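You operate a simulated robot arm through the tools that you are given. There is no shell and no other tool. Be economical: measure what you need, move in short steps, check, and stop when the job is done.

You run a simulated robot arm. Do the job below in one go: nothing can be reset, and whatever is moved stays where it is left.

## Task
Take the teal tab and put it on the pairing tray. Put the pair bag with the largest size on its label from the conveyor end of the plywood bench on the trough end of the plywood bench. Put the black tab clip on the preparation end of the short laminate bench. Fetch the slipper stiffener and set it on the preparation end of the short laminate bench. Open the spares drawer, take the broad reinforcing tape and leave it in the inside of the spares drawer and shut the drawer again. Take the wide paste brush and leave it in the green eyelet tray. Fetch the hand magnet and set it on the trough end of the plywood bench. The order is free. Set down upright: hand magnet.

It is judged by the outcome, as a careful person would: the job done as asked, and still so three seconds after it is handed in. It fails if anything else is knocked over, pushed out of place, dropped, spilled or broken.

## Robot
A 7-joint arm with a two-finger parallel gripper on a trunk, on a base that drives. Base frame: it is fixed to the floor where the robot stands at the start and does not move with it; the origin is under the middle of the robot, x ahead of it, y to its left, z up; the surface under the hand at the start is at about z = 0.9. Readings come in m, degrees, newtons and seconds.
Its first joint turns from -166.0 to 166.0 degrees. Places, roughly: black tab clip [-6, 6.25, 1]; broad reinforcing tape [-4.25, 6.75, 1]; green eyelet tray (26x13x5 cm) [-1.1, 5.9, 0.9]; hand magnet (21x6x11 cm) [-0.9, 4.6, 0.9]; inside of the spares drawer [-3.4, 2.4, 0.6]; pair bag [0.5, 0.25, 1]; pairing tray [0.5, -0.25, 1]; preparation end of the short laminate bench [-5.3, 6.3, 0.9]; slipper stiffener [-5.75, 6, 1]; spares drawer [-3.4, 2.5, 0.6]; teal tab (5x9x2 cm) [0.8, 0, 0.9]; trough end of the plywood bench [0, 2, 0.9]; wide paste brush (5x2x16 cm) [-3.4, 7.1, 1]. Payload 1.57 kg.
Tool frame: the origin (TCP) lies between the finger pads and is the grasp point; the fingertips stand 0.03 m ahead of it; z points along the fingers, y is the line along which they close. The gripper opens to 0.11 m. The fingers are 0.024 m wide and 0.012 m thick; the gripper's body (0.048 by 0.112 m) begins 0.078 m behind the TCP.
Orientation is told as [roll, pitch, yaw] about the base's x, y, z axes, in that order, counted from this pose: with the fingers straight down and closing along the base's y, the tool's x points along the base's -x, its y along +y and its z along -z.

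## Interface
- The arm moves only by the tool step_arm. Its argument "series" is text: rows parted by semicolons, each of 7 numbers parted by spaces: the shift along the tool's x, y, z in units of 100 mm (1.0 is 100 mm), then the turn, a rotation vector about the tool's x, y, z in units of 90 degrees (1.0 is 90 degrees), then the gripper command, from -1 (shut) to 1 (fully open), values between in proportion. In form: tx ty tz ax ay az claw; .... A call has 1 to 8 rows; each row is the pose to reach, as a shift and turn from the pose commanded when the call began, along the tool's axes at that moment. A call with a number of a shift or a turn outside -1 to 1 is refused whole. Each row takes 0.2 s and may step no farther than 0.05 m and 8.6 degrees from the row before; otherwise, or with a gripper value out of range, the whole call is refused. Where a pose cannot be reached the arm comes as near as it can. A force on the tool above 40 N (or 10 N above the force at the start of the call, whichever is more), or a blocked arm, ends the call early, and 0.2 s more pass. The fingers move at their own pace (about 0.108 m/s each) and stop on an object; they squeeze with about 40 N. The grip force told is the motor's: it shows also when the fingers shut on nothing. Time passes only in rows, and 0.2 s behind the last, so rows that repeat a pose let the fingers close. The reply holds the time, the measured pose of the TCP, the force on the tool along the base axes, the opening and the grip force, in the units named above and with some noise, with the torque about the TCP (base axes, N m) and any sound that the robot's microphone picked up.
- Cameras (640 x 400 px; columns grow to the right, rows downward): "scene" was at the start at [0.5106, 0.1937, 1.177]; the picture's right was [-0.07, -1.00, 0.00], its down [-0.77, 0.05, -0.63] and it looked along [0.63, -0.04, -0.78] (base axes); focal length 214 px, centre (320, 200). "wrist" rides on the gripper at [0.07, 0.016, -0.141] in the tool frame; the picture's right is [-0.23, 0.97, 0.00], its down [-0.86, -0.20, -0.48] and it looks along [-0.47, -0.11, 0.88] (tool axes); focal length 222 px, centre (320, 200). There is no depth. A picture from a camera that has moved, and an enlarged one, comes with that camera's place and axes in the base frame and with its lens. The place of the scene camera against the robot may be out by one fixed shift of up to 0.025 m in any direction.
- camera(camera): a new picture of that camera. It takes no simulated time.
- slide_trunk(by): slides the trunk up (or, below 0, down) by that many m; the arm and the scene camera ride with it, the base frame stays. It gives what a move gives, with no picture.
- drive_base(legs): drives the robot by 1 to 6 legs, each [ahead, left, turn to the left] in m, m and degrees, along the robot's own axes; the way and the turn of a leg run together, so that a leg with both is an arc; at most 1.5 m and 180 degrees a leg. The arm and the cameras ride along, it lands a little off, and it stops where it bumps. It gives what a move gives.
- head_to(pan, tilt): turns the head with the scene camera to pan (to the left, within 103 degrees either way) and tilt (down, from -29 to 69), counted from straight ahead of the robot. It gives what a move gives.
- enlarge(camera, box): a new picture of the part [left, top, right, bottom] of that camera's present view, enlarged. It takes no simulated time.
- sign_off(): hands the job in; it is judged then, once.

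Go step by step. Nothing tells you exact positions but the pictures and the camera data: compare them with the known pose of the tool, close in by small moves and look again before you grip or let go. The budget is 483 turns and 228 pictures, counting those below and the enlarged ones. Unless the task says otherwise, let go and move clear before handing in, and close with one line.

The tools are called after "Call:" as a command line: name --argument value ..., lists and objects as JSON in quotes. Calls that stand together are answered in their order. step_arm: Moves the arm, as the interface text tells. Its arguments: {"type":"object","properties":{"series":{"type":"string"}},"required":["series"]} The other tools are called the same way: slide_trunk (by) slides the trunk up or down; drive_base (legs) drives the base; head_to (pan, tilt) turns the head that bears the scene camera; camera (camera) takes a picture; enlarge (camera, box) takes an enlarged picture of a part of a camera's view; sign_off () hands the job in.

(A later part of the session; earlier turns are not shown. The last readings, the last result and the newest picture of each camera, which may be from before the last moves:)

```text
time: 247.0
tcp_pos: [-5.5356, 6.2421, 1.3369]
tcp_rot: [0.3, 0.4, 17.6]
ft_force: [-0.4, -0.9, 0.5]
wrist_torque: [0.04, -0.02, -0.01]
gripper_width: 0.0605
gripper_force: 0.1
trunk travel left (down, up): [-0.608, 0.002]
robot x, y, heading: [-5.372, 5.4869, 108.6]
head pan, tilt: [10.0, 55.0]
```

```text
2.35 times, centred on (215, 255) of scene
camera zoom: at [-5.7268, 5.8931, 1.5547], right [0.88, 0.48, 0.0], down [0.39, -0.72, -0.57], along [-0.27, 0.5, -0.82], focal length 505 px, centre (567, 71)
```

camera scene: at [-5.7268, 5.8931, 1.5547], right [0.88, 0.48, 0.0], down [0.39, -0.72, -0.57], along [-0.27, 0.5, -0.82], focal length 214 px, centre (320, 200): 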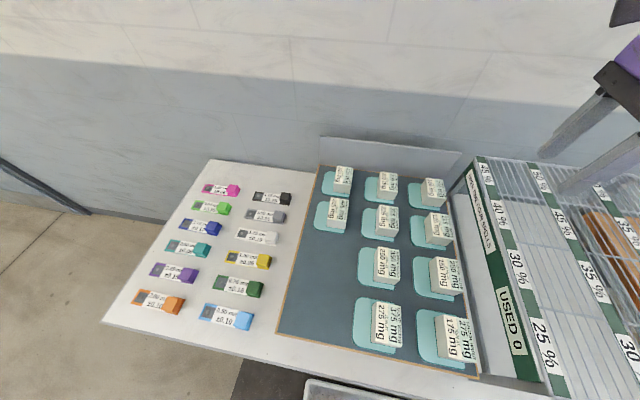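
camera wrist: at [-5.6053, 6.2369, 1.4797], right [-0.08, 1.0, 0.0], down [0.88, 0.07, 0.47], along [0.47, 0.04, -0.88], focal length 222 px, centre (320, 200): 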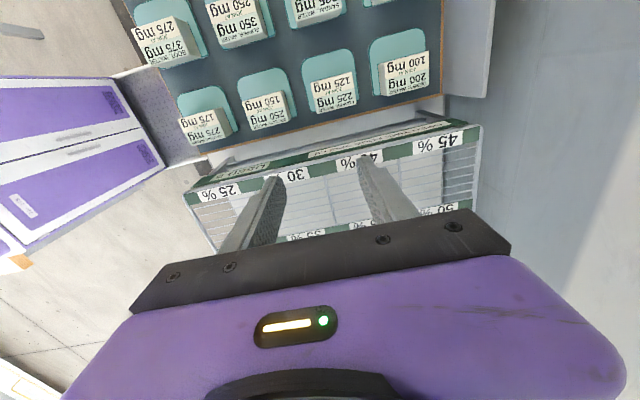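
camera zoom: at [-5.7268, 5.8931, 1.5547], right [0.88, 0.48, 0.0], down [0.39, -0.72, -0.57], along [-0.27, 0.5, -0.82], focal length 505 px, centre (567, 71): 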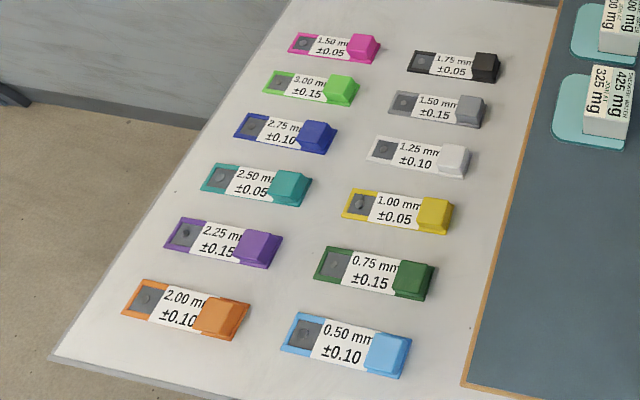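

I can read it: SLIPPER is the third row, left column block (about (−5.66, 6.14)). The black clip is near (−6.09, 6.23). I rotate the hand to face forward first.

Call:
step_arm --series "0 0 0 0 0 -0.09 0.6; 0 0 0 0 0 -0.18 0.6; 0 0 0 0 0 -0.27 0.6; 0 0 0 0 0 -0.36 0.6; 0 0 0 0 0 -0.45 0.6; 0 0 0 0 0 -0.54 0.6; 0 0 0 0 0 -0.63 0.6; 0 0 0 0 0 -0.72 0.6"

Call:
step_arm --series "0 0 0 0 0 -0.09 0.6; 0 0 0 0 0 -0.18 0.6; 0 0 0 0 0 -0.27 0.6; 0 0 0 0 0 -0.29 0.6"

Call:
camera --camera "wrist"

Call:
head_to --pan -25 --tilt 50

Call:
camera --camera "scene"

```text
time: 248.8
tcp_pos: [-5.5357, 6.2438, 1.3365]
tcp_rot: [0.4, -0.2, 82.7]
ft_force: [-0.4, -1.6, 0.7]
wrist_torque: [0.01, 0.01, 0.02]
gripper_width: 0.0881
gripper_force: 0.2
trunk travel left (down, up): [-0.608, 0.002]
robot x, y, heading: [-5.3772, 5.4937, 108.5]
head pan, tilt: [10.0, 55.0]
```

```text
time: 249.8
tcp_pos: [-5.5366, 6.2429, 1.3364]
tcp_rot: [0.3, -0.3, 108.7]
ft_force: [0.2, 0.1, 0.5]
wrist_torque: [0.0, -0.03, 0.01]
gripper_width: 0.088
gripper_force: 0.0
trunk travel left (down, up): [-0.608, 0.002]
robot x, y, heading: [-5.3732, 5.4875, 108.2]
head pan, tilt: [10.0, 55.0]
```

```text
127 pictures are left
camera wrist: at [-5.527, 6.171, 1.4789], right [-1.0, -0.1, 0.01], down [-0.08, 0.87, 0.48], along [-0.05, 0.48, -0.88], focal length 222 px, centre (320, 200)
```

wrist: 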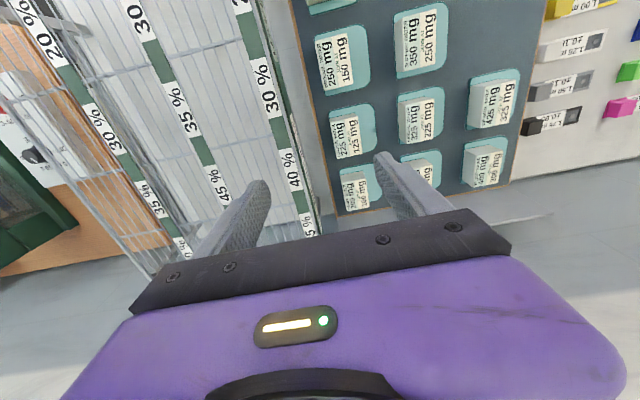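

```text
time: 250.8
tcp_pos: [-5.5344, 6.2434, 1.3368]
tcp_rot: [0.3, -0.3, 108.4]
ft_force: [-1.4, -0.2, 0.2]
wrist_torque: [-0.03, 0.02, -0.01]
gripper_width: 0.088
gripper_force: 0.1
trunk travel left (down, up): [-0.608, 0.002]
robot x, y, heading: [-5.3737, 5.4886, 108.4]
head pan, tilt: [-25.0, 50.0]
```

```text
126 pictures are left
camera scene: at [-5.6837, 5.9062, 1.5612], right [0.99, -0.11, 0.0], down [-0.09, -0.76, -0.64], along [0.07, 0.64, -0.77], focal length 214 px, centre (320, 200)
```

scene: 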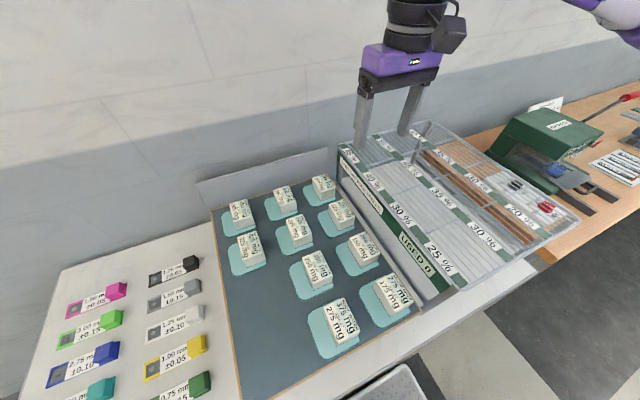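

Combining both views: bench top ≈0.935, rack top ≈1.145, SLIPPER block top ≈(−5.667, 6.11, 1.06). I'll approach with the tool tilted ~40° so I can later set it level under the rack's front edge.

Call:
step_arm --series "0.2 0.25 0 0 0 0 0.45; 0.4 0.5 0 0 0 0 0.45; 0.6 0.75 0 0 0 0 0.45; 0.7 1 0 0 0 0 0.45"

Call:
step_arm --series "0.1 0.2 0 0 -0.09 0 0.45; 0.2 0.4 0 0 -0.18 0 0.45; 0.25 0.68 0 0 -0.27 0 0.45; 0.25 0.68 0 0 -0.36 0 0.45; 0.25 0.68 0 0 -0.44 0 0.45"

Call:
camera --camera "wrist"

Call:
camera --camera "scene"

```text
time: 251.8
tcp_pos: [-5.6084, 6.1446, 1.3357]
tcp_rot: [0.3, -0.3, 108.5]
ft_force: [0.8, -0.3, 0.2]
wrist_torque: [0.02, -0.02, 0.02]
gripper_width: 0.0797
gripper_force: 0.1
trunk travel left (down, up): [-0.608, 0.002]
robot x, y, heading: [-5.3757, 5.4909, 108.6]
head pan, tilt: [-25.0, 50.0]
```

```text
time: 253.0
tcp_pos: [-5.6911, 6.1313, 1.3526]
tcp_rot: [0.3, -39.9, 108.3]
ft_force: [-0.2, -0.6, -0.3]
wrist_torque: [0.01, 0.0, -0.03]
gripper_width: 0.0796
gripper_force: 0.0
out of reach, approached as far as the arm can: row 4, 5
trunk travel left (down, up): [-0.608, 0.002]
robot x, y, heading: [-5.373, 5.4899, 108.4]
head pan, tilt: [-25.0, 50.0]
```

```text
125 pictures are left
camera wrist: at [-5.659, 5.9895, 1.418], right [-0.98, -0.14, 0.15], down [0.08, 0.39, 0.92], along [-0.19, 0.91, -0.37], focal length 222 px, centre (320, 200)
```

wrist: 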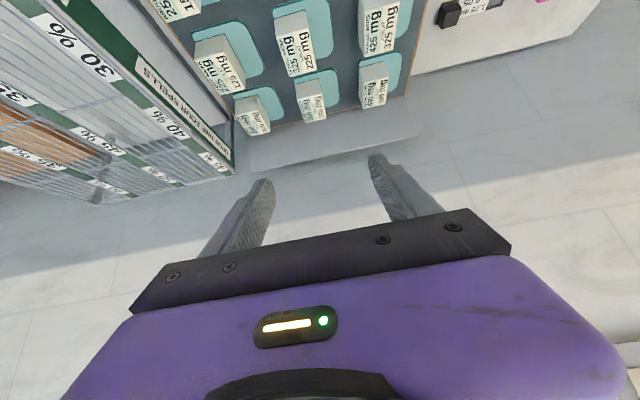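

```text
124 pictures are left
camera scene: at [-5.6836, 5.9063, 1.5612], right [0.99, -0.11, 0.0], down [-0.09, -0.76, -0.64], along [0.07, 0.64, -0.77], focal length 214 px, centre (320, 200)
```

scene: 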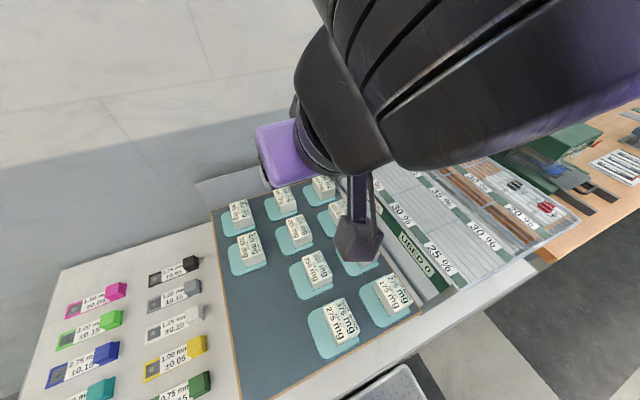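

Tilting forward this close hits joint limits. I'll pick it with a vertical tool instead, and do a mild tilt at placing from farther right. Untilt.

Call:
step_arm --series "0 0 0 0 0.09 0 0.45; 0 0 0 0 0.18 0 0.45; 0 0 0 0 0.27 0 0.45; 0 0 0 0 0.36 0 0.45; 0 0 0 0 0.445 0 0.45"

Call:
camera --camera "wrist"

```text
time: 254.2
tcp_pos: [-5.6899, 6.1305, 1.3534]
tcp_rot: [0.3, 0.2, 108.6]
ft_force: [-0.3, -0.8, 0.1]
wrist_torque: [-0.01, -0.01, 0.05]
gripper_width: 0.08
gripper_force: 0.0
trunk travel left (down, up): [-0.608, 0.002]
robot x, y, heading: [-5.3743, 5.4905, 108.7]
head pan, tilt: [-25.0, 50.0]
```

```text
123 pictures are left
camera wrist: at [-5.6819, 6.0598, 1.4972], right [-1.0, -0.09, 0.0], down [-0.08, 0.88, 0.47], along [-0.05, 0.47, -0.88], focal length 222 px, centre (320, 200)
```

wrist: 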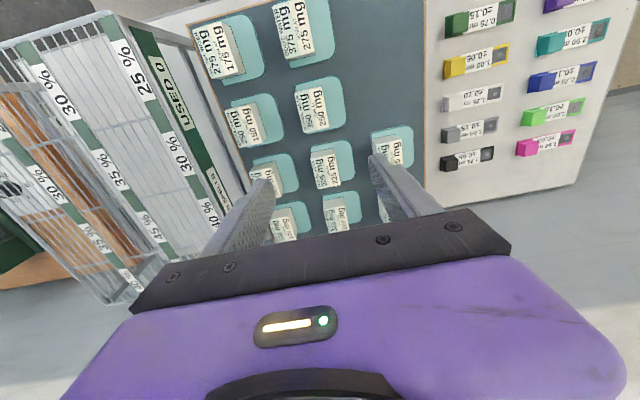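

Call:
step_arm --series "0.32 -0.08 0 0 0 0 0.45; 0.32 -0.08 0 0 0 0 0.45"

Call:
slide_trunk --by -0.19

Call:
camera --camera "wrist"

Call:
camera --camera "scene"

```text
time: 254.8
tcp_pos: [-5.6723, 6.1032, 1.3544]
tcp_rot: [0.3, 0.0, 108.6]
ft_force: [0.5, -0.7, 0.1]
wrist_torque: [0.01, 0.0, 0.02]
gripper_width: 0.0795
gripper_force: 0.0
trunk travel left (down, up): [-0.608, 0.002]
robot x, y, heading: [-5.3722, 5.4902, 108.8]
head pan, tilt: [-25.0, 50.0]
```

```text
time: 256.9
tcp_pos: [-5.6729, 6.1033, 1.1645]
tcp_rot: [0.3, 0.1, 108.5]
ft_force: [0.9, -0.9, 0.4]
wrist_torque: [-0.02, -0.01, 0.01]
gripper_width: 0.0799
gripper_force: 0.0
trunk travel left (down, up): [-0.418, 0.192]
robot x, y, heading: [-5.3756, 5.491, 108.4]
head pan, tilt: [-25.0, 50.0]
```

```text
122 pictures are left
camera wrist: at [-5.6643, 6.0324, 1.3069], right [-1.0, -0.09, 0.0], down [-0.08, 0.88, 0.48], along [-0.05, 0.47, -0.88], focal length 222 px, centre (320, 200)
```

wrist: 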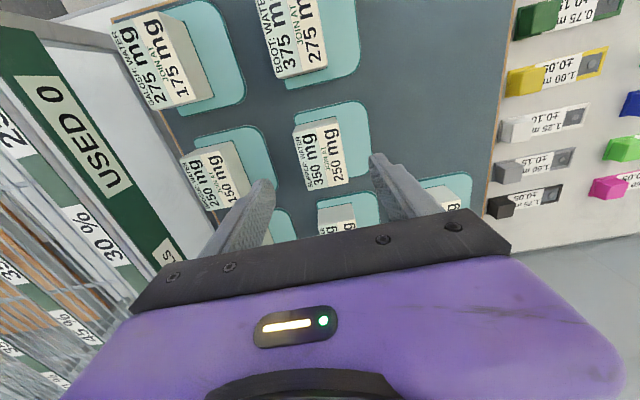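

```text
121 pictures are left
camera scene: at [-5.6837, 5.9062, 1.3713], right [0.99, -0.11, 0.0], down [-0.09, -0.76, -0.64], along [0.07, 0.64, -0.77], focal length 214 px, centre (320, 200)
```

scene: 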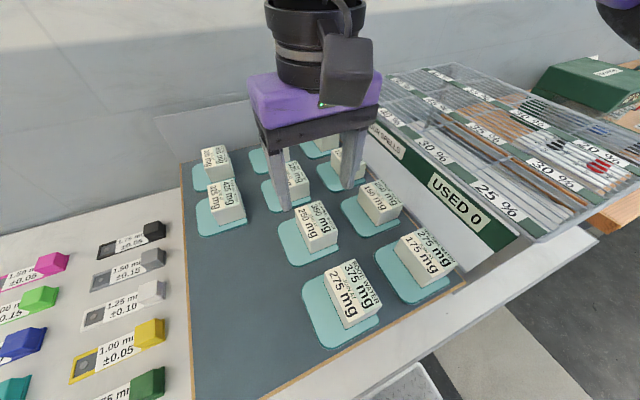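

Aligned over the SLIPPER block. Lower and grip the block.

Call:
step_arm --series "0 0 0.3 0 0 0.02 0.45; 0 0 0.6 0 0 0.04 0.45; 0 0 0.8 0 0 0.05 0.45"

Call:
camera --camera "wrist"

Call:
enlarge --camera "scene" --box '[230, 120, 430, 320]'

```text
time: 257.7
tcp_pos: [-5.6723, 6.1025, 1.0847]
tcp_rot: [0.3, 0.0, 104.0]
ft_force: [0.6, -0.1, 0.0]
wrist_torque: [0.04, 0.03, -0.03]
gripper_width: 0.0797
gripper_force: 0.1
trunk travel left (down, up): [-0.418, 0.192]
robot x, y, heading: [-5.377, 5.4923, 108.9]
head pan, tilt: [-25.0, 50.0]
```

```text
120 pictures are left
camera wrist: at [-5.6704, 6.0318, 1.2274], right [-1.0, -0.02, 0.0], down [-0.01, 0.88, 0.48], along [-0.01, 0.48, -0.88], focal length 222 px, centre (320, 200)
```

wrist: 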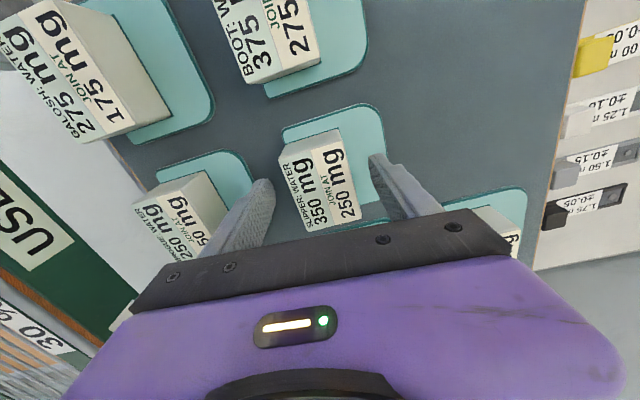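

```text
2.00 times, centred on (330, 220) of scene
camera zoom: at [-5.6837, 5.9061, 1.3713], right [0.99, -0.11, 0.0], down [-0.09, -0.76, -0.64], along [0.07, 0.64, -0.77], focal length 429 px, centre (300, 160)
```

zoom: 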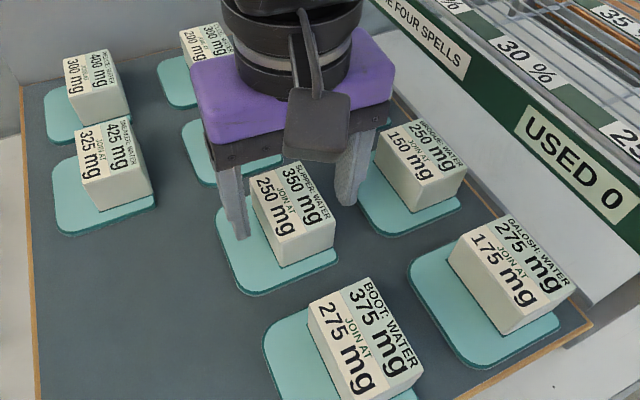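

Call:
step_arm --series "-0.05 0.03 0.15 0 0 0 0.45; -0.05 0.03 0.28 0 0 0 0.45; -0.05 0.03 0.28 0 0 0 -1; -0.05 0.03 0.28 0 0 0 -1; -0.05 0.03 0.28 0 0 0 -1; -0.05 0.03 0.28 0 0 0 -1"

Call:
step_arm --series "0 0 -0.1 0 0 0 -1; 0 0 -0.3 0 0 0 -1; 0 0 -0.6 0 0 0 -1; 0 0 -0.9 0 0 0 -1"

Call:
camera --camera "wrist"

Call:
camera --camera "scene"

```text
time: 259.1
tcp_pos: [-5.6767, 6.1082, 1.0565]
tcp_rot: [0.3, 0.0, 103.9]
ft_force: [4.9, 4.6, 26.6]
wrist_torque: [0.08, -0.62, 0.34]
gripper_width: 0.0507
gripper_force: 40.4
trunk travel left (down, up): [-0.418, 0.192]
robot x, y, heading: [-5.3743, 5.4906, 108.6]
head pan, tilt: [-25.0, 50.0]
```

```text
time: 260.1
tcp_pos: [-5.6774, 6.1066, 1.147]
tcp_rot: [0.2, 0.1, 104.0]
ft_force: [0.4, 1.1, -1.9]
wrist_torque: [0.02, -0.01, 0.0]
gripper_width: 0.0493
gripper_force: 40.5
trunk travel left (down, up): [-0.418, 0.192]
robot x, y, heading: [-5.3762, 5.489, 108.4]
head pan, tilt: [-25.0, 50.0]
```

```text
118 pictures are left
camera wrist: at [-5.6748, 6.0357, 1.2895], right [-1.0, -0.02, 0.0], down [-0.01, 0.88, 0.48], along [-0.01, 0.48, -0.88], focal length 222 px, centre (320, 200)
```

wrist: 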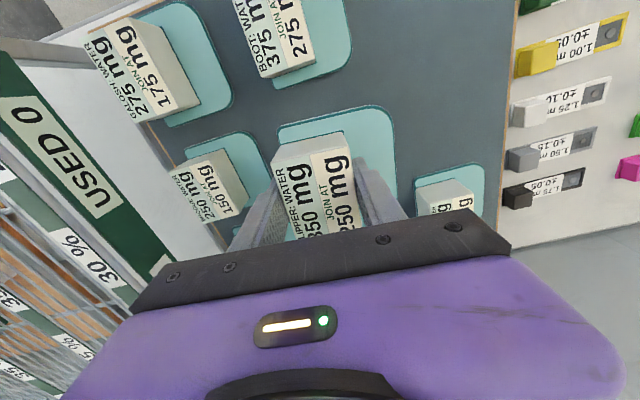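

```text
117 pictures are left
camera scene: at [-5.6837, 5.9063, 1.3711], right [0.99, -0.11, 0.0], down [-0.09, -0.76, -0.64], along [0.07, 0.64, -0.77], focal length 214 px, centre (320, 200)
```

scene: 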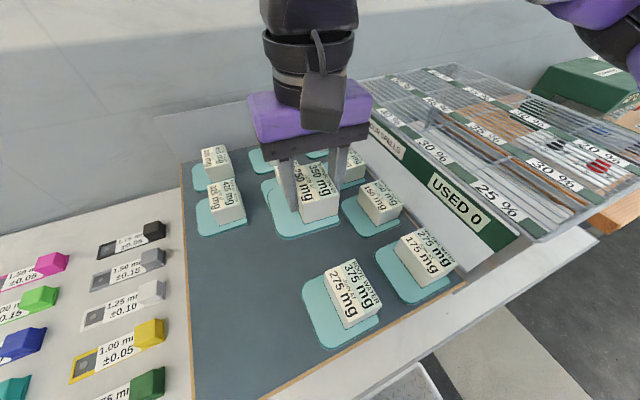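

The stiffener lifts as one piece. I raise it over the rack and drive right, out of the aisle, to place it at the rack's front.

Call:
slide_trunk --by 0.19

Call:
drive_base --legs '[[0, -0.45, 0], [0, -0.43, 0]]'

Call:
head_to --pan 30 --tilt 45

Call:
camera --camera "scene"

```text
time: 262.2
tcp_pos: [-5.6781, 6.1079, 1.3364]
tcp_rot: [0.3, 0.1, 104.0]
ft_force: [-0.5, 0.1, -2.2]
wrist_torque: [0.02, 0.0, 0.03]
gripper_width: 0.0496
gripper_force: 39.4
trunk travel left (down, up): [-0.608, 0.002]
robot x, y, heading: [-5.3753, 5.4891, 108.6]
head pan, tilt: [-25.0, 50.0]
```

```text
time: 267.1
tcp_pos: [-4.8519, 6.3881, 1.3362]
tcp_rot: [0.1, 0.1, 104.7]
ft_force: [-0.8, -0.4, -0.3]
wrist_torque: [-0.03, -0.01, 0.0]
gripper_width: 0.0498
gripper_force: 40.0
trunk travel left (down, up): [-0.608, 0.002]
robot x, y, heading: [-4.5445, 5.7744, 109.0]
head pan, tilt: [-25.0, 50.0]
```

```text
time: 268.4
tcp_pos: [-4.8521, 6.3873, 1.3365]
tcp_rot: [0.3, 0.1, 104.6]
ft_force: [0.2, -0.6, -0.2]
wrist_torque: [0.03, 0.03, 0.0]
gripper_width: 0.0494
gripper_force: 39.8
trunk travel left (down, up): [-0.608, 0.002]
robot x, y, heading: [-4.5424, 5.77, 108.9]
head pan, tilt: [30.0, 45.0]
```

```text
116 pictures are left
camera scene: at [-4.9253, 6.1639, 1.5681], right [0.66, 0.75, 0.0], down [0.53, -0.46, -0.71], along [-0.53, 0.46, -0.71], focal length 214 px, centre (320, 200)
```

scene: 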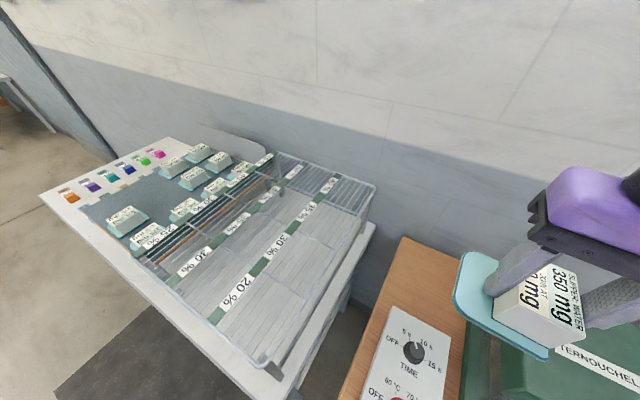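

The free strip in front of the rack is ~4–5 cm, so I'll slide the sheet in under the front rail with a ~40° forward-tilted tool. I back up a bit and move the hand left at height.

Call:
drive_base --legs '[[-0.12, 0, 0]]'

Call:
step_arm --series "0.1 0.25 0 0 0 -0.02 -1; 0.2 0.5 0 0 0 -0.04 -1; 0.2 0.75 0 0 0 -0.04 -1; 0.2 1 0 0 0 -0.04 -1"

Call:
step_arm --series "0 0.25 0 0 0 0 -1; 0 0.5 0 0 0 0 -1; 0 0.75 0 0 0 0 -1; 0 1 0 0 0 0 -1"

Call:
step_arm --series "0 0.25 0 0 -0.09 0 -1; 0 0.5 0 0 -0.18 0 -1; 0 0.75 0 0 -0.27 0 -1; 0 1 0 0 -0.36 0 -1; 0 1 0 0 -0.44 0 -1"

```text
time: 269.6
tcp_pos: [-4.8124, 6.2731, 1.3356]
tcp_rot: [0.3, 0.1, 104.7]
ft_force: [0.1, 0.8, -1.5]
wrist_torque: [-0.02, 0.02, 0.0]
gripper_width: 0.0496
gripper_force: 40.1
trunk travel left (down, up): [-0.608, 0.002]
robot x, y, heading: [-4.5042, 5.6578, 108.9]
head pan, tilt: [30.0, 45.0]
```

```text
time: 270.6
tcp_pos: [-4.9021, 6.2273, 1.3361]
tcp_rot: [0.2, 0.1, 108.2]
ft_force: [1.2, 0.2, -1.2]
wrist_torque: [-0.01, 0.0, 0.0]
gripper_width: 0.0495
gripper_force: 39.7
trunk travel left (down, up): [-0.608, 0.002]
robot x, y, heading: [-4.5038, 5.6591, 108.7]
head pan, tilt: [30.0, 45.0]
```

```text
time: 271.6
tcp_pos: [-4.996, 6.1957, 1.3383]
tcp_rot: [0.3, 0.0, 108.2]
ft_force: [-0.2, 0.1, -1.5]
wrist_torque: [-0.03, -0.01, 0.02]
gripper_width: 0.0495
gripper_force: 40.0
trunk travel left (down, up): [-0.608, 0.002]
robot x, y, heading: [-4.504, 5.6591, 109.3]
head pan, tilt: [30.0, 45.0]
```

```text
time: 272.8
tcp_pos: [-5.0953, 6.1657, 1.3384]
tcp_rot: [0.4, -39.6, 107.9]
ft_force: [-0.6, 0.1, -1.3]
wrist_torque: [-0.04, -0.02, 0.01]
gripper_width: 0.0496
gripper_force: 40.1
trunk travel left (down, up): [-0.608, 0.002]
robot x, y, heading: [-4.5037, 5.6586, 109.0]
head pan, tilt: [30.0, 45.0]
```

Reachable. Since the sheet must pass below the front rail, I first pull back in front of it, lower, and then slide in.

Call:
step_arm --series "0.33 0.28 -0.28 0 0 0 -1; 0.66 0.56 -0.56 0 0 0 -1; 0.99 0.84 -0.83 0 0 0 -1"

Call:
slide_trunk --by -0.17

Call:
camera --camera "scene"

Call:
camera --camera "wrist"

```text
refused: row 1 steps farther than a row can; nothing moved
```

```text
time: 274.6
tcp_pos: [-5.0972, 6.1663, 1.1823]
tcp_rot: [0.7, -40.4, 107.7]
ft_force: [-0.9, -0.2, 10.0]
wrist_torque: [-0.06, -0.19, -0.02]
gripper_width: 0.0496
gripper_force: 39.7
trunk travel left (down, up): [-0.443, 0.167]
robot x, y, heading: [-4.501, 5.6577, 108.9]
head pan, tilt: [30.0, 45.0]
stopped: the force on the tool passed its limit at 53 N (the readings are from after the stop); the commanded pose is now the measured one
```

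```text
115 pictures are left
camera scene: at [-4.8851, 6.0478, 1.4036], right [0.66, 0.76, 0.0], down [0.53, -0.46, -0.71], along [-0.53, 0.46, -0.71], focal length 214 px, centre (320, 200)
```

scene: 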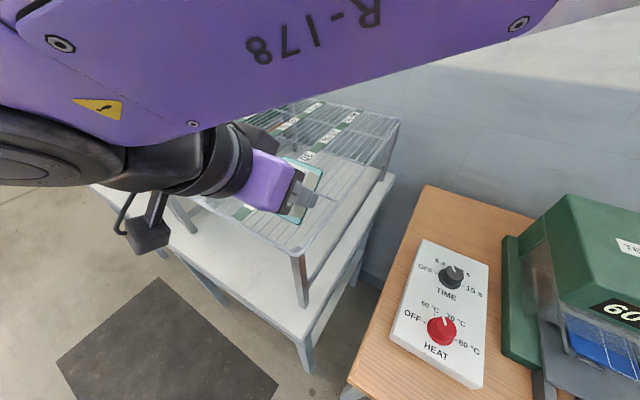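

```text
114 pictures are left
camera wrist: at [-5.0651, 6.0232, 1.2459], right [-0.98, -0.14, 0.16], down [0.09, 0.39, 0.92], along [-0.19, 0.91, -0.37], focal length 222 px, centre (320, 200)
```

wrist: 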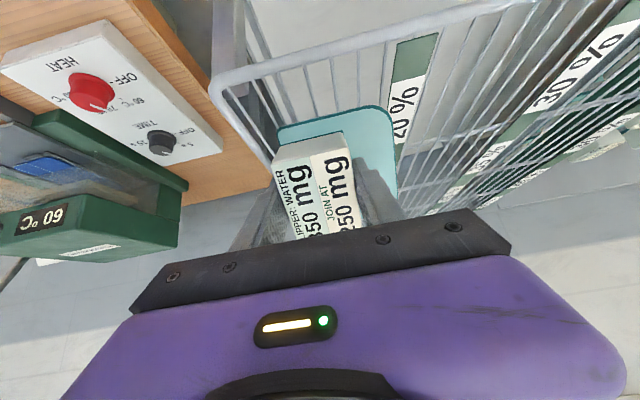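

The arm move was refused (too large a step) and the trunk lowered the sheet onto the rack top. Raise immediately, then do the pull-back in smaller steps.

Call:
slide_trunk --by 0.06

```text
time: 275.6
tcp_pos: [-5.0961, 6.1661, 1.2413]
tcp_rot: [0.6, -40.2, 107.8]
ft_force: [-0.6, 0.3, -1.4]
wrist_torque: [0.0, 0.0, 0.0]
gripper_width: 0.0497
gripper_force: 40.2
trunk travel left (down, up): [-0.503, 0.107]
robot x, y, heading: [-4.5048, 5.6552, 109.0]
head pan, tilt: [30.0, 45.0]
```

Call:
step_arm --series "0.25 0.2 -0.2 0 0 0 -1; 0.5 0.4 -0.4 0 0 0 -1; 0.75 0.6 -0.6 0 0 0 -1; 0.97 0.84 -0.81 0 0 0 -1"

Call:
camera --camera "wrist"

Call:
camera --camera "scene"

```text
time: 276.6
tcp_pos: [-5.1347, 6.0324, 1.2389]
tcp_rot: [0.4, -40.0, 106.5]
ft_force: [0.0, 0.4, -1.8]
wrist_torque: [0.0, -0.02, 0.01]
gripper_width: 0.0498
gripper_force: 40.5
trunk travel left (down, up): [-0.503, 0.107]
robot x, y, heading: [-4.5011, 5.6602, 109.2]
head pan, tilt: [30.0, 45.0]
```

```text
113 pictures are left
camera wrist: at [-5.1071, 5.8899, 1.3034], right [-0.98, -0.11, 0.15], down [0.1, 0.39, 0.92], along [-0.16, 0.91, -0.37], focal length 222 px, centre (320, 200)
```

wrist: 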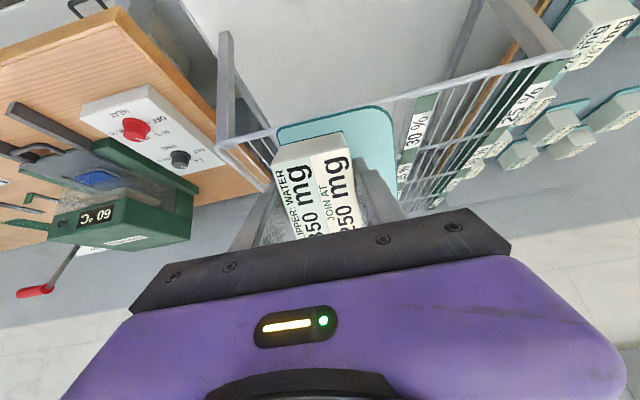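

```text
112 pictures are left
camera scene: at [-4.8917, 6.0373, 1.4614], right [0.53, 0.85, 0.0], down [0.62, -0.38, -0.69], along [-0.59, 0.36, -0.73], focal length 214 px, centre (320, 200)
```

scene: 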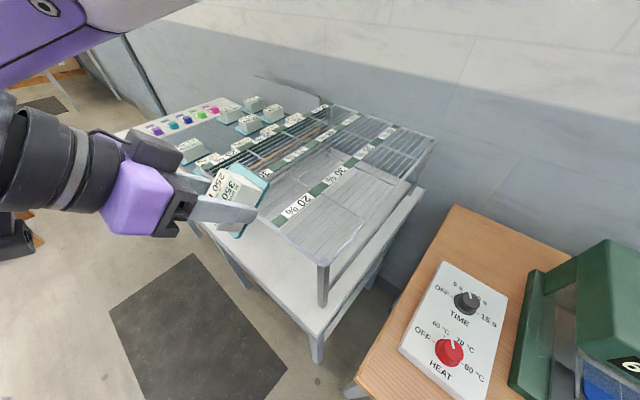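

Rail front is at along ≈7.405; I pull back another 5 cm before lowering.

Call:
step_arm --series "0.19 0 -0.16 0 0 0 -1; 0.38 0 -0.32 0 0 0 -1"

Call:
camera --camera "wrist"

```text
time: 277.4
tcp_pos: [-5.1142, 6.0347, 1.2378]
tcp_rot: [0.3, -39.9, 101.1]
ft_force: [0.6, -0.6, -0.7]
wrist_torque: [0.0, 0.05, 0.01]
gripper_width: 0.0494
gripper_force: 40.5
trunk travel left (down, up): [-0.503, 0.107]
robot x, y, heading: [-4.5012, 5.6569, 108.9]
head pan, tilt: [30.0, 45.0]
stopped in row 2: the arm was blocked; the commanded pose is now the measured one
```

```text
111 pictures are left
camera wrist: at [-5.1019, 5.8908, 1.3028], right [-0.99, -0.02, 0.15], down [0.13, 0.38, 0.92], along [-0.07, 0.92, -0.37], focal length 222 px, centre (320, 200)
```

wrist: 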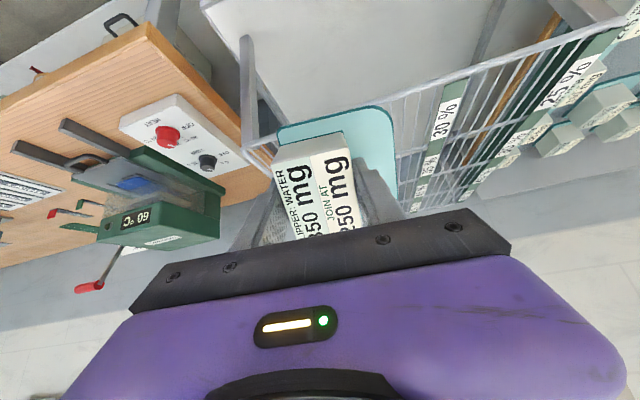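

The arm is touching the robot's own head mast on its left. I'll raise, swing the hand back to straight ahead, and turn the base instead.

Call:
slide_trunk --by 0.1

Call:
step_arm --series "-0.2 -0.2 0.1 0 0 0 -1; -0.3 -0.5 0.2 0 0 0 -1; -0.3 -0.75 0.2 0 0 0 -1; -0.3 -1 0.2 0 0 0 -1"

Call:
step_arm --series "0 -0.25 0 0 0 0 -1; 0 -0.5 0 0 0 0 -1; 0 -0.75 0 0 0 0 -1; 0 -1 0 0 0 0 -1"

Call:
step_arm --series "0 -0.25 0 0 0 0 -1; 0 -0.5 0 0 0 0 -1; 0 -0.75 0 0 0 0 -1; 0 -1 0 0 0 0 -1"

```text
time: 278.7
tcp_pos: [-5.1146, 6.0355, 1.3365]
tcp_rot: [0.1, -39.8, 101.0]
ft_force: [-0.6, 0.1, -1.4]
wrist_torque: [-0.02, 0.02, 0.02]
gripper_width: 0.0494
gripper_force: 39.9
trunk travel left (down, up): [-0.603, 0.007]
robot x, y, heading: [-4.5009, 5.6575, 109.2]
head pan, tilt: [30.0, 45.0]
```

```text
time: 279.9
tcp_pos: [-5.042, 6.1189, 1.3254]
tcp_rot: [0.1, -37.9, 93.1]
ft_force: [0.3, -0.2, -1.3]
wrist_torque: [0.0, 0.02, 0.01]
gripper_width: 0.0493
gripper_force: 39.7
trunk travel left (down, up): [-0.603, 0.007]
robot x, y, heading: [-4.5, 5.6566, 109.1]
head pan, tilt: [30.0, 45.0]
stopped in row 4: the arm was blocked; the commanded pose is now the measured one
```

```text
time: 281.1
tcp_pos: [-4.9253, 6.1462, 1.2899]
tcp_rot: [-6.7, -36.6, 92.5]
ft_force: [0.1, 0.1, -1.6]
wrist_torque: [0.01, 0.01, 0.01]
gripper_width: 0.0496
gripper_force: 40.0
trunk travel left (down, up): [-0.603, 0.007]
robot x, y, heading: [-4.5033, 5.6558, 108.8]
head pan, tilt: [30.0, 45.0]
stopped in row 4: the arm was blocked; the commanded pose is now the measured one
```

```text
time: 282.3
tcp_pos: [-4.8533, 6.1629, 1.2806]
tcp_rot: [-10.6, -34.8, 88.4]
ft_force: [0.2, 0.2, -0.9]
wrist_torque: [0.01, -0.01, -0.03]
gripper_width: 0.0496
gripper_force: 39.9
out of reach, approached as far as the arm can: row 3, 4
trunk travel left (down, up): [-0.603, 0.007]
robot x, y, heading: [-4.5047, 5.6592, 109.0]
head pan, tilt: [30.0, 45.0]
stopped in row 4: the arm was blocked; the commanded pose is now the measured one
```

The arm is cramped with this tilt. Untilt first, and pan the head away for a look.

Call:
step_arm --series "0 0 0 0 0.09 0 -1; 0 0 0 0 0.18 0 -1; 0 0 0 0 0.27 0 -1; 0 0 0 0 0.36 0 -1"

Call:
camera --camera "scene"

```text
time: 283.3
tcp_pos: [-4.8539, 6.1598, 1.2852]
tcp_rot: [-8.1, -3.2, 83.6]
ft_force: [-0.2, -0.2, -0.9]
wrist_torque: [0.0, -0.01, 0.02]
gripper_width: 0.0495
gripper_force: 40.2
trunk travel left (down, up): [-0.603, 0.007]
robot x, y, heading: [-4.4993, 5.6565, 109.1]
head pan, tilt: [30.0, 45.0]
```

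```text
110 pictures are left
camera scene: at [-4.8859, 6.0478, 1.5636], right [0.66, 0.76, 0.0], down [0.53, -0.46, -0.71], along [-0.53, 0.46, -0.71], focal length 214 px, centre (320, 200)
```

scene: 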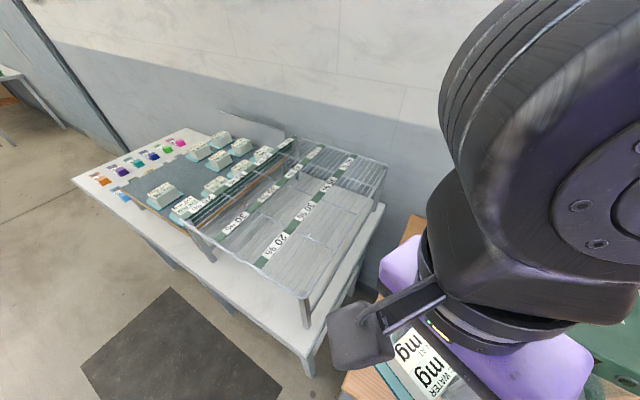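

I'll re-plan: level the hand, extend straight ahead, then turn the robot to face the rack front diagonally (from the right), where a forward tilt has room.

Call:
step_arm --series "-0.2 0.1 0 -0.09 0.04 -0.05 -1; -0.4 0.2 0 -0.09 0.04 -0.1 -1; -0.6 0.3 0 -0.09 0.04 -0.18 -1; -0.8 0.4 0 -0.09 0.04 -0.26 -1; -1 0.5 0 -0.09 0.04 -0.28 -1"

```text
refused: row 1 steps farther than a row can; nothing moved
```

Call:
step_arm --series "-0.2 0.1 0 -0.04 0.02 -0.05 -1; -0.4 0.2 0 -0.08 0.04 -0.1 -1; -0.6 0.3 0 -0.09 0.04 -0.18 -1; -0.8 0.4 0 -0.09 0.04 -0.26 -1; -1 0.5 0 -0.09 0.04 -0.28 -1"

```text
time: 284.5
tcp_pos: [-4.8916, 6.2681, 1.282]
tcp_rot: [0.0, 2.3, 108.4]
ft_force: [0.4, 0.3, -1.3]
wrist_torque: [-0.02, 0.0, -0.01]
gripper_width: 0.0495
gripper_force: 39.9
trunk travel left (down, up): [-0.603, 0.007]
robot x, y, heading: [-4.5007, 5.6546, 109.0]
head pan, tilt: [30.0, 45.0]
```

Call:
drive_base --legs '[[0, 0, 33]]'

Call:
head_to --pan 0 --tilt 45

Call:
camera --camera "scene"

```text
time: 286.5
tcp_pos: [-5.1625, 5.955, 1.2834]
tcp_rot: [-0.3, 2.3, 141.6]
ft_force: [0.8, -0.1, -1.4]
wrist_torque: [0.01, -0.03, 0.02]
gripper_width: 0.0496
gripper_force: 39.8
trunk travel left (down, up): [-0.603, 0.007]
robot x, y, heading: [-4.5012, 5.6572, 142.5]
head pan, tilt: [30.0, 45.0]
```

```text
time: 287.4
tcp_pos: [-5.1627, 5.954, 1.282]
tcp_rot: [-0.2, 2.2, 141.6]
ft_force: [-0.3, 0.5, -1.3]
wrist_torque: [-0.02, 0.0, -0.01]
gripper_width: 0.0495
gripper_force: 39.6
trunk travel left (down, up): [-0.603, 0.007]
robot x, y, heading: [-4.5027, 5.6596, 142.2]
head pan, tilt: [0.0, 45.0]
```

```text
109 pictures are left
camera scene: at [-5.0205, 5.8085, 1.5635], right [0.61, 0.79, 0.0], down [0.56, -0.43, -0.71], along [-0.56, 0.43, -0.71], focal length 214 px, centre (320, 200)
```

scene: 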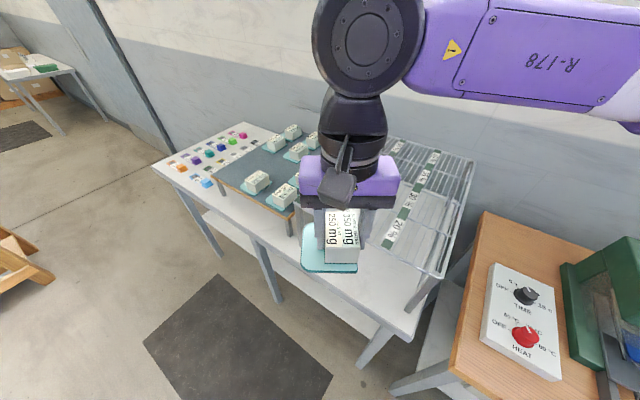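

The hand is now in front of the rack. Tilt it forward ~45° here.

Call:
step_arm --series "0 0 0 0 -0.09 0 -1; 0 0 0 0 -0.18 0 -1; 0 0 0 0 -0.27 0 -1; 0 0 0 0 -0.36 0 -1; 0 0 0 0 -0.45 0 -1; 0 0 0 0 -0.52 0 -1"

Call:
camera --camera "scene"

```text
time: 288.8
tcp_pos: [-5.1629, 5.9532, 1.2844]
tcp_rot: [-0.2, -44.7, 141.7]
ft_force: [0.6, 0.3, -1.1]
wrist_torque: [0.0, -0.02, 0.02]
gripper_width: 0.0495
gripper_force: 40.3
trunk travel left (down, up): [-0.603, 0.007]
robot x, y, heading: [-4.5019, 5.6553, 142.5]
head pan, tilt: [0.0, 45.0]
```

```text
108 pictures are left
camera scene: at [-5.0204, 5.8088, 1.5635], right [0.61, 0.79, 0.0], down [0.56, -0.43, -0.71], along [-0.56, 0.43, -0.71], focal length 214 px, centre (320, 200)
```

scene: 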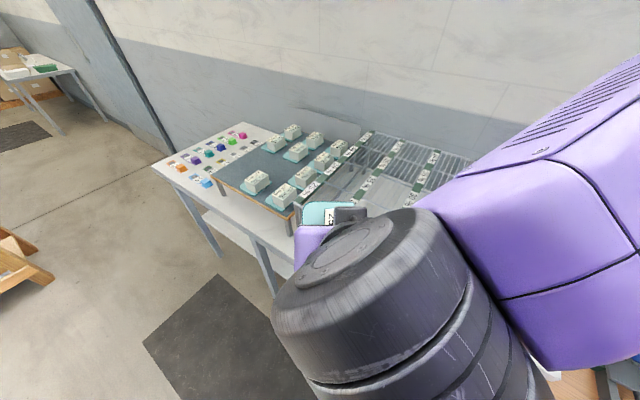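

Call:
slide_trunk --by -0.21

Call:
camera --camera "wrist"

Call:
camera --camera "scene"

```text
time: 291.1
tcp_pos: [-5.1627, 5.9538, 1.0736]
tcp_rot: [-0.1, -44.5, 141.6]
ft_force: [0.1, 0.5, -1.8]
wrist_torque: [0.01, -0.01, 0.0]
gripper_width: 0.0497
gripper_force: 39.7
trunk travel left (down, up): [-0.393, 0.217]
robot x, y, heading: [-4.5037, 5.6599, 142.3]
head pan, tilt: [0.0, 45.0]
```

```text
107 pictures are left
camera wrist: at [-5.0552, 5.8484, 1.1262], right [-0.73, -0.66, 0.16], down [-0.09, 0.32, 0.94], along [-0.67, 0.68, -0.3], focal length 222 px, centre (320, 200)
```

wrist: 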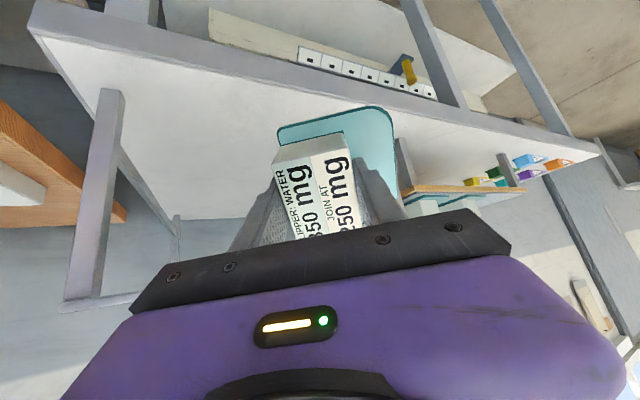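

```text
106 pictures are left
camera scene: at [-5.0205, 5.8085, 1.3536], right [0.61, 0.79, 0.0], down [0.56, -0.43, -0.71], along [-0.56, 0.43, -0.71], focal length 214 px, centre (320, 200)
```

scene: 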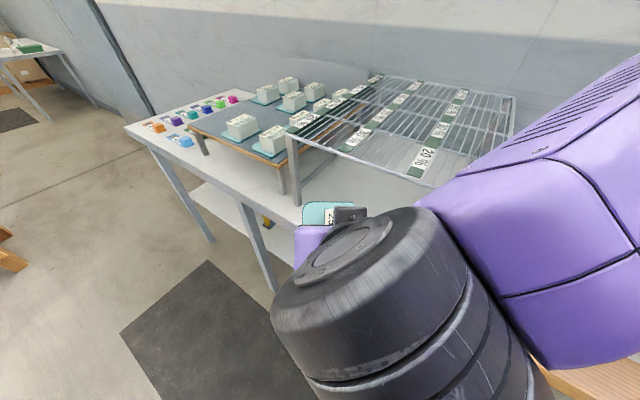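

Great wrist view: the space under the rack between its front legs is open. I lower 3 cm more and slide forward under the rail.

Call:
slide_trunk --by -0.03

Call:
step_arm --series "-0.2 -0.08 0.2 0 0 0 -1; -0.4 -0.16 0.4 0 0 0 -1; -0.6 -0.24 0.6 0 0 0 -1; -0.8 -0.3 0.8 0 0 0 -1; -0.95 -0.3 0.95 0 0 0 -1"

Call:
camera --camera "wrist"

```text
time: 291.8
tcp_pos: [-5.1635, 5.9534, 1.0438]
tcp_rot: [-0.2, -44.6, 141.7]
ft_force: [-0.2, 0.7, -1.2]
wrist_torque: [-0.01, -0.06, -0.01]
gripper_width: 0.0494
gripper_force: 39.7
trunk travel left (down, up): [-0.363, 0.247]
robot x, y, heading: [-4.5034, 5.6563, 142.3]
head pan, tilt: [0.0, 45.0]
```

```text
time: 293.0
tcp_pos: [-5.2473, 6.0581, 1.0424]
tcp_rot: [-0.3, -44.3, 141.7]
ft_force: [3.2, -4.6, -7.4]
wrist_torque: [0.22, 0.61, -0.34]
gripper_width: 0.0495
gripper_force: 40.4
trunk travel left (down, up): [-0.363, 0.247]
robot x, y, heading: [-4.5007, 5.6578, 142.4]
head pan, tilt: [0.0, 45.0]
```

```text
105 pictures are left
camera wrist: at [-5.1405, 5.9538, 1.0959], right [-0.73, -0.66, 0.16], down [-0.09, 0.33, 0.94], along [-0.67, 0.67, -0.3], focal length 222 px, centre (320, 200)
```

wrist: 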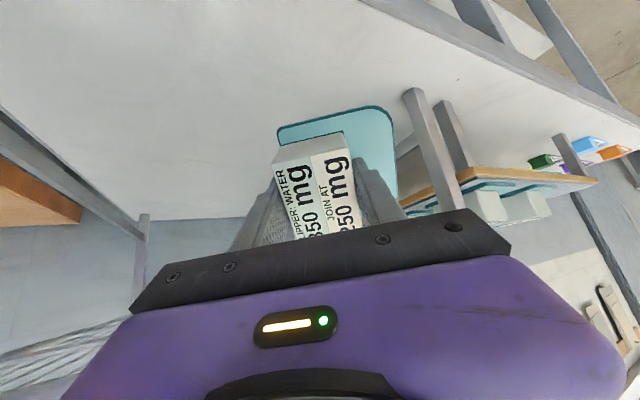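

The palm's top just touches the rail. I lower 3.5 cm, which frees it and brings the sheet close to the bench.

Call:
slide_trunk --by -0.035

Call:
camera --camera "wrist"

Call:
camera --camera "scene"

```text
time: 293.8
tcp_pos: [-5.2483, 6.0597, 1.0086]
tcp_rot: [-0.2, -44.5, 141.7]
ft_force: [-0.7, 0.1, -1.0]
wrist_torque: [-0.01, -0.02, 0.01]
gripper_width: 0.0495
gripper_force: 39.9
trunk travel left (down, up): [-0.328, 0.282]
robot x, y, heading: [-4.5019, 5.6588, 142.5]
head pan, tilt: [0.0, 45.0]
```

```text
104 pictures are left
camera wrist: at [-5.1409, 5.9542, 1.0616], right [-0.73, -0.66, 0.16], down [-0.09, 0.32, 0.94], along [-0.67, 0.68, -0.3], focal length 222 px, centre (320, 200)
```

wrist: 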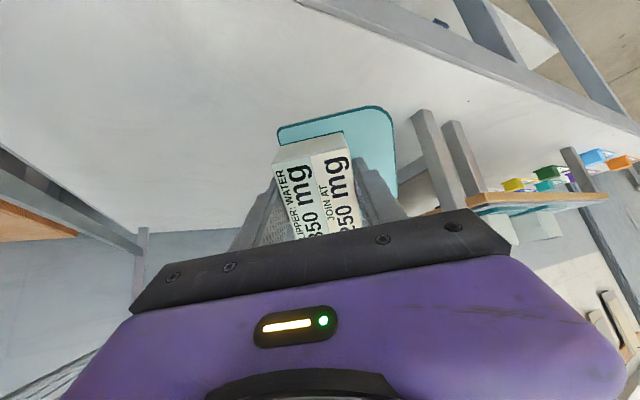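

```text
103 pictures are left
camera scene: at [-5.0205, 5.8086, 1.2885], right [0.61, 0.79, 0.0], down [0.56, -0.43, -0.71], along [-0.56, 0.43, -0.71], focal length 214 px, centre (320, 200)
```

scene: 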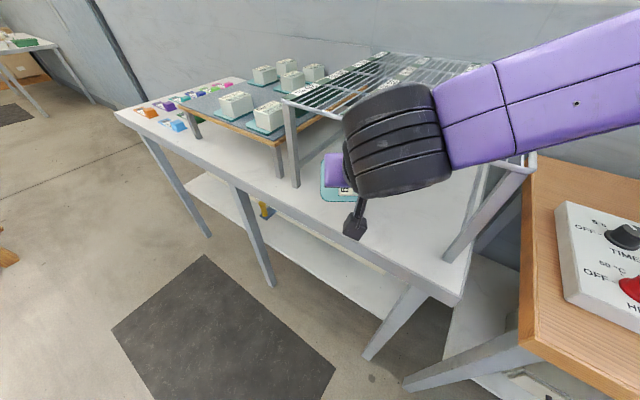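

Free again. Slide 3 cm further in at this height, then lower to contact.

Call:
step_arm --series "-0.06 0 0.2 0 0 0 -1; -0.12 0 0.32 0 0 0 -1"

```text
time: 294.4
tcp_pos: [-5.2744, 6.0805, 0.9943]
tcp_rot: [-0.3, -44.5, 141.8]
ft_force: [0.2, -0.4, -0.9]
wrist_torque: [-0.04, 0.0, 0.01]
gripper_width: 0.0495
gripper_force: 40.5
trunk travel left (down, up): [-0.328, 0.282]
robot x, y, heading: [-4.5068, 5.6584, 142.5]
head pan, tilt: [0.0, 45.0]
```

Call:
step_arm --series "0.03 0 0.03 0 0 0 -1; 0.06 0 0.06 0 0 0 -1"

Call:
camera --camera "wrist"

```text
time: 295.0
tcp_pos: [-5.2733, 6.0789, 0.9851]
tcp_rot: [-0.3, -44.5, 141.7]
ft_force: [1.0, -0.4, -0.7]
wrist_torque: [-0.02, 0.0, -0.02]
gripper_width: 0.0494
gripper_force: 39.7
trunk travel left (down, up): [-0.328, 0.282]
robot x, y, heading: [-4.5015, 5.6524, 142.2]
head pan, tilt: [0.0, 45.0]
```

```text
102 pictures are left
camera wrist: at [-5.1652, 5.9737, 1.039], right [-0.73, -0.66, 0.16], down [-0.09, 0.32, 0.94], along [-0.67, 0.68, -0.3], focal length 222 px, centre (320, 200)
```

wrist: 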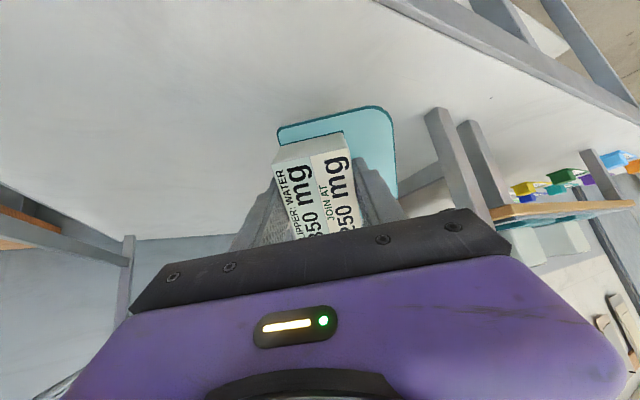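

Call:
step_arm --series "0.03 0 0.03 0 0 0 -1; 0.06 0 0.06 0 0 0 -1; 0.09 0 0.09 0 0 0 -1; 0.12 0 0.12 0 0 0 -1"

```text
time: 296.0
tcp_pos: [-5.2725, 6.0786, 0.9691]
tcp_rot: [-0.2, -44.5, 141.7]
ft_force: [-0.5, 0.1, -1.4]
wrist_torque: [0.0, -0.06, -0.01]
gripper_width: 0.0496
gripper_force: 40.1
trunk travel left (down, up): [-0.328, 0.282]
robot x, y, heading: [-4.5053, 5.6562, 142.1]
head pan, tilt: [0.0, 45.0]
```

Call:
step_arm --series "0.03 0 0.03 0 0 0 -1; 0.06 0 0.06 0 0 0 -1; 0.09 0 0.09 0 0 0 -1; 0.12 0 0.12 0 0 0 -1; 0.15 0 0.15 0 0 0 -1"

Call:
camera --camera "wrist"

Call:
camera --camera "scene"

```text
time: 297.1
tcp_pos: [-5.2752, 6.0798, 0.9571]
tcp_rot: [-0.1, -45.3, 141.6]
ft_force: [-0.3, 0.3, 14.0]
wrist_torque: [-0.23, 0.01, 0.02]
gripper_width: 0.0496
gripper_force: 40.0
trunk travel left (down, up): [-0.328, 0.282]
robot x, y, heading: [-4.5045, 5.6559, 142.4]
head pan, tilt: [0.0, 45.0]
stopped in row 5: the force on the tool passed its limit at 44 N (the readings are from after the stop); the commanded pose is now the measured one
```

```text
101 pictures are left
camera wrist: at [-5.1666, 5.9737, 1.0081], right [-0.73, -0.66, 0.16], down [-0.08, 0.32, 0.95], along [-0.68, 0.68, -0.28], focal length 222 px, centre (320, 200)
```

wrist: 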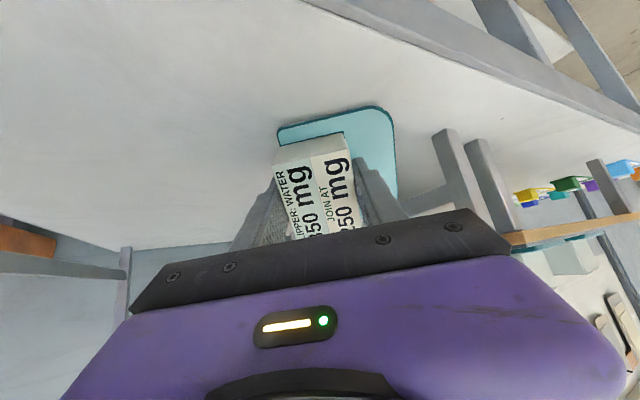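

```text
100 pictures are left
camera scene: at [-5.02, 5.8083, 1.2886], right [0.61, 0.79, 0.0], down [0.56, -0.43, -0.71], along [-0.56, 0.43, -0.71], focal length 214 px, centre (320, 200)
```

scene: 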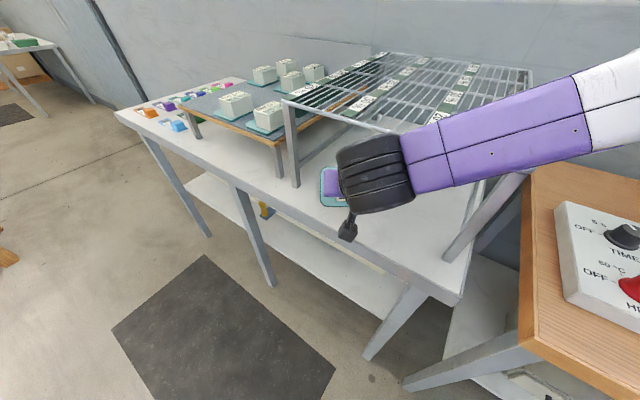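

Contact: bench top ≈0.905. Ease slightly and release so it tips flat inward.

Call:
step_arm --series "-0.02 0 -0.02 0 0 0 -1; -0.02 0 -0.02 0 0 0 -0.2; -0.02 0 -0.02 0 0 0 0.4; -0.02 0 -0.02 0 0 0 0.4; -0.02 0 -0.02 0 0 0 0.4"

Call:
camera --camera "wrist"

```text
time: 298.3
tcp_pos: [-5.275, 6.0794, 0.957]
tcp_rot: [-0.3, -45.1, 141.7]
ft_force: [-0.5, -0.2, -0.1]
wrist_torque: [-0.01, 0.02, -0.01]
gripper_width: 0.0771
gripper_force: 0.0
trunk travel left (down, up): [-0.328, 0.282]
robot x, y, heading: [-4.5061, 5.664, 142.6]
head pan, tilt: [0.0, 45.0]
```

```text
99 pictures are left
camera wrist: at [-5.1662, 5.9734, 1.0093], right [-0.73, -0.66, 0.16], down [-0.09, 0.32, 0.94], along [-0.68, 0.68, -0.29], focal length 222 px, centre (320, 200)
```

wrist: 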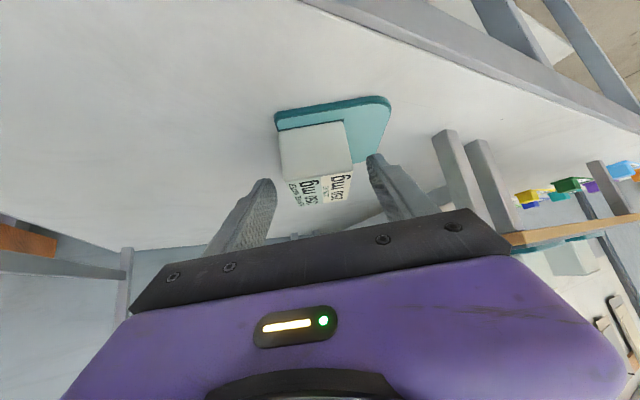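

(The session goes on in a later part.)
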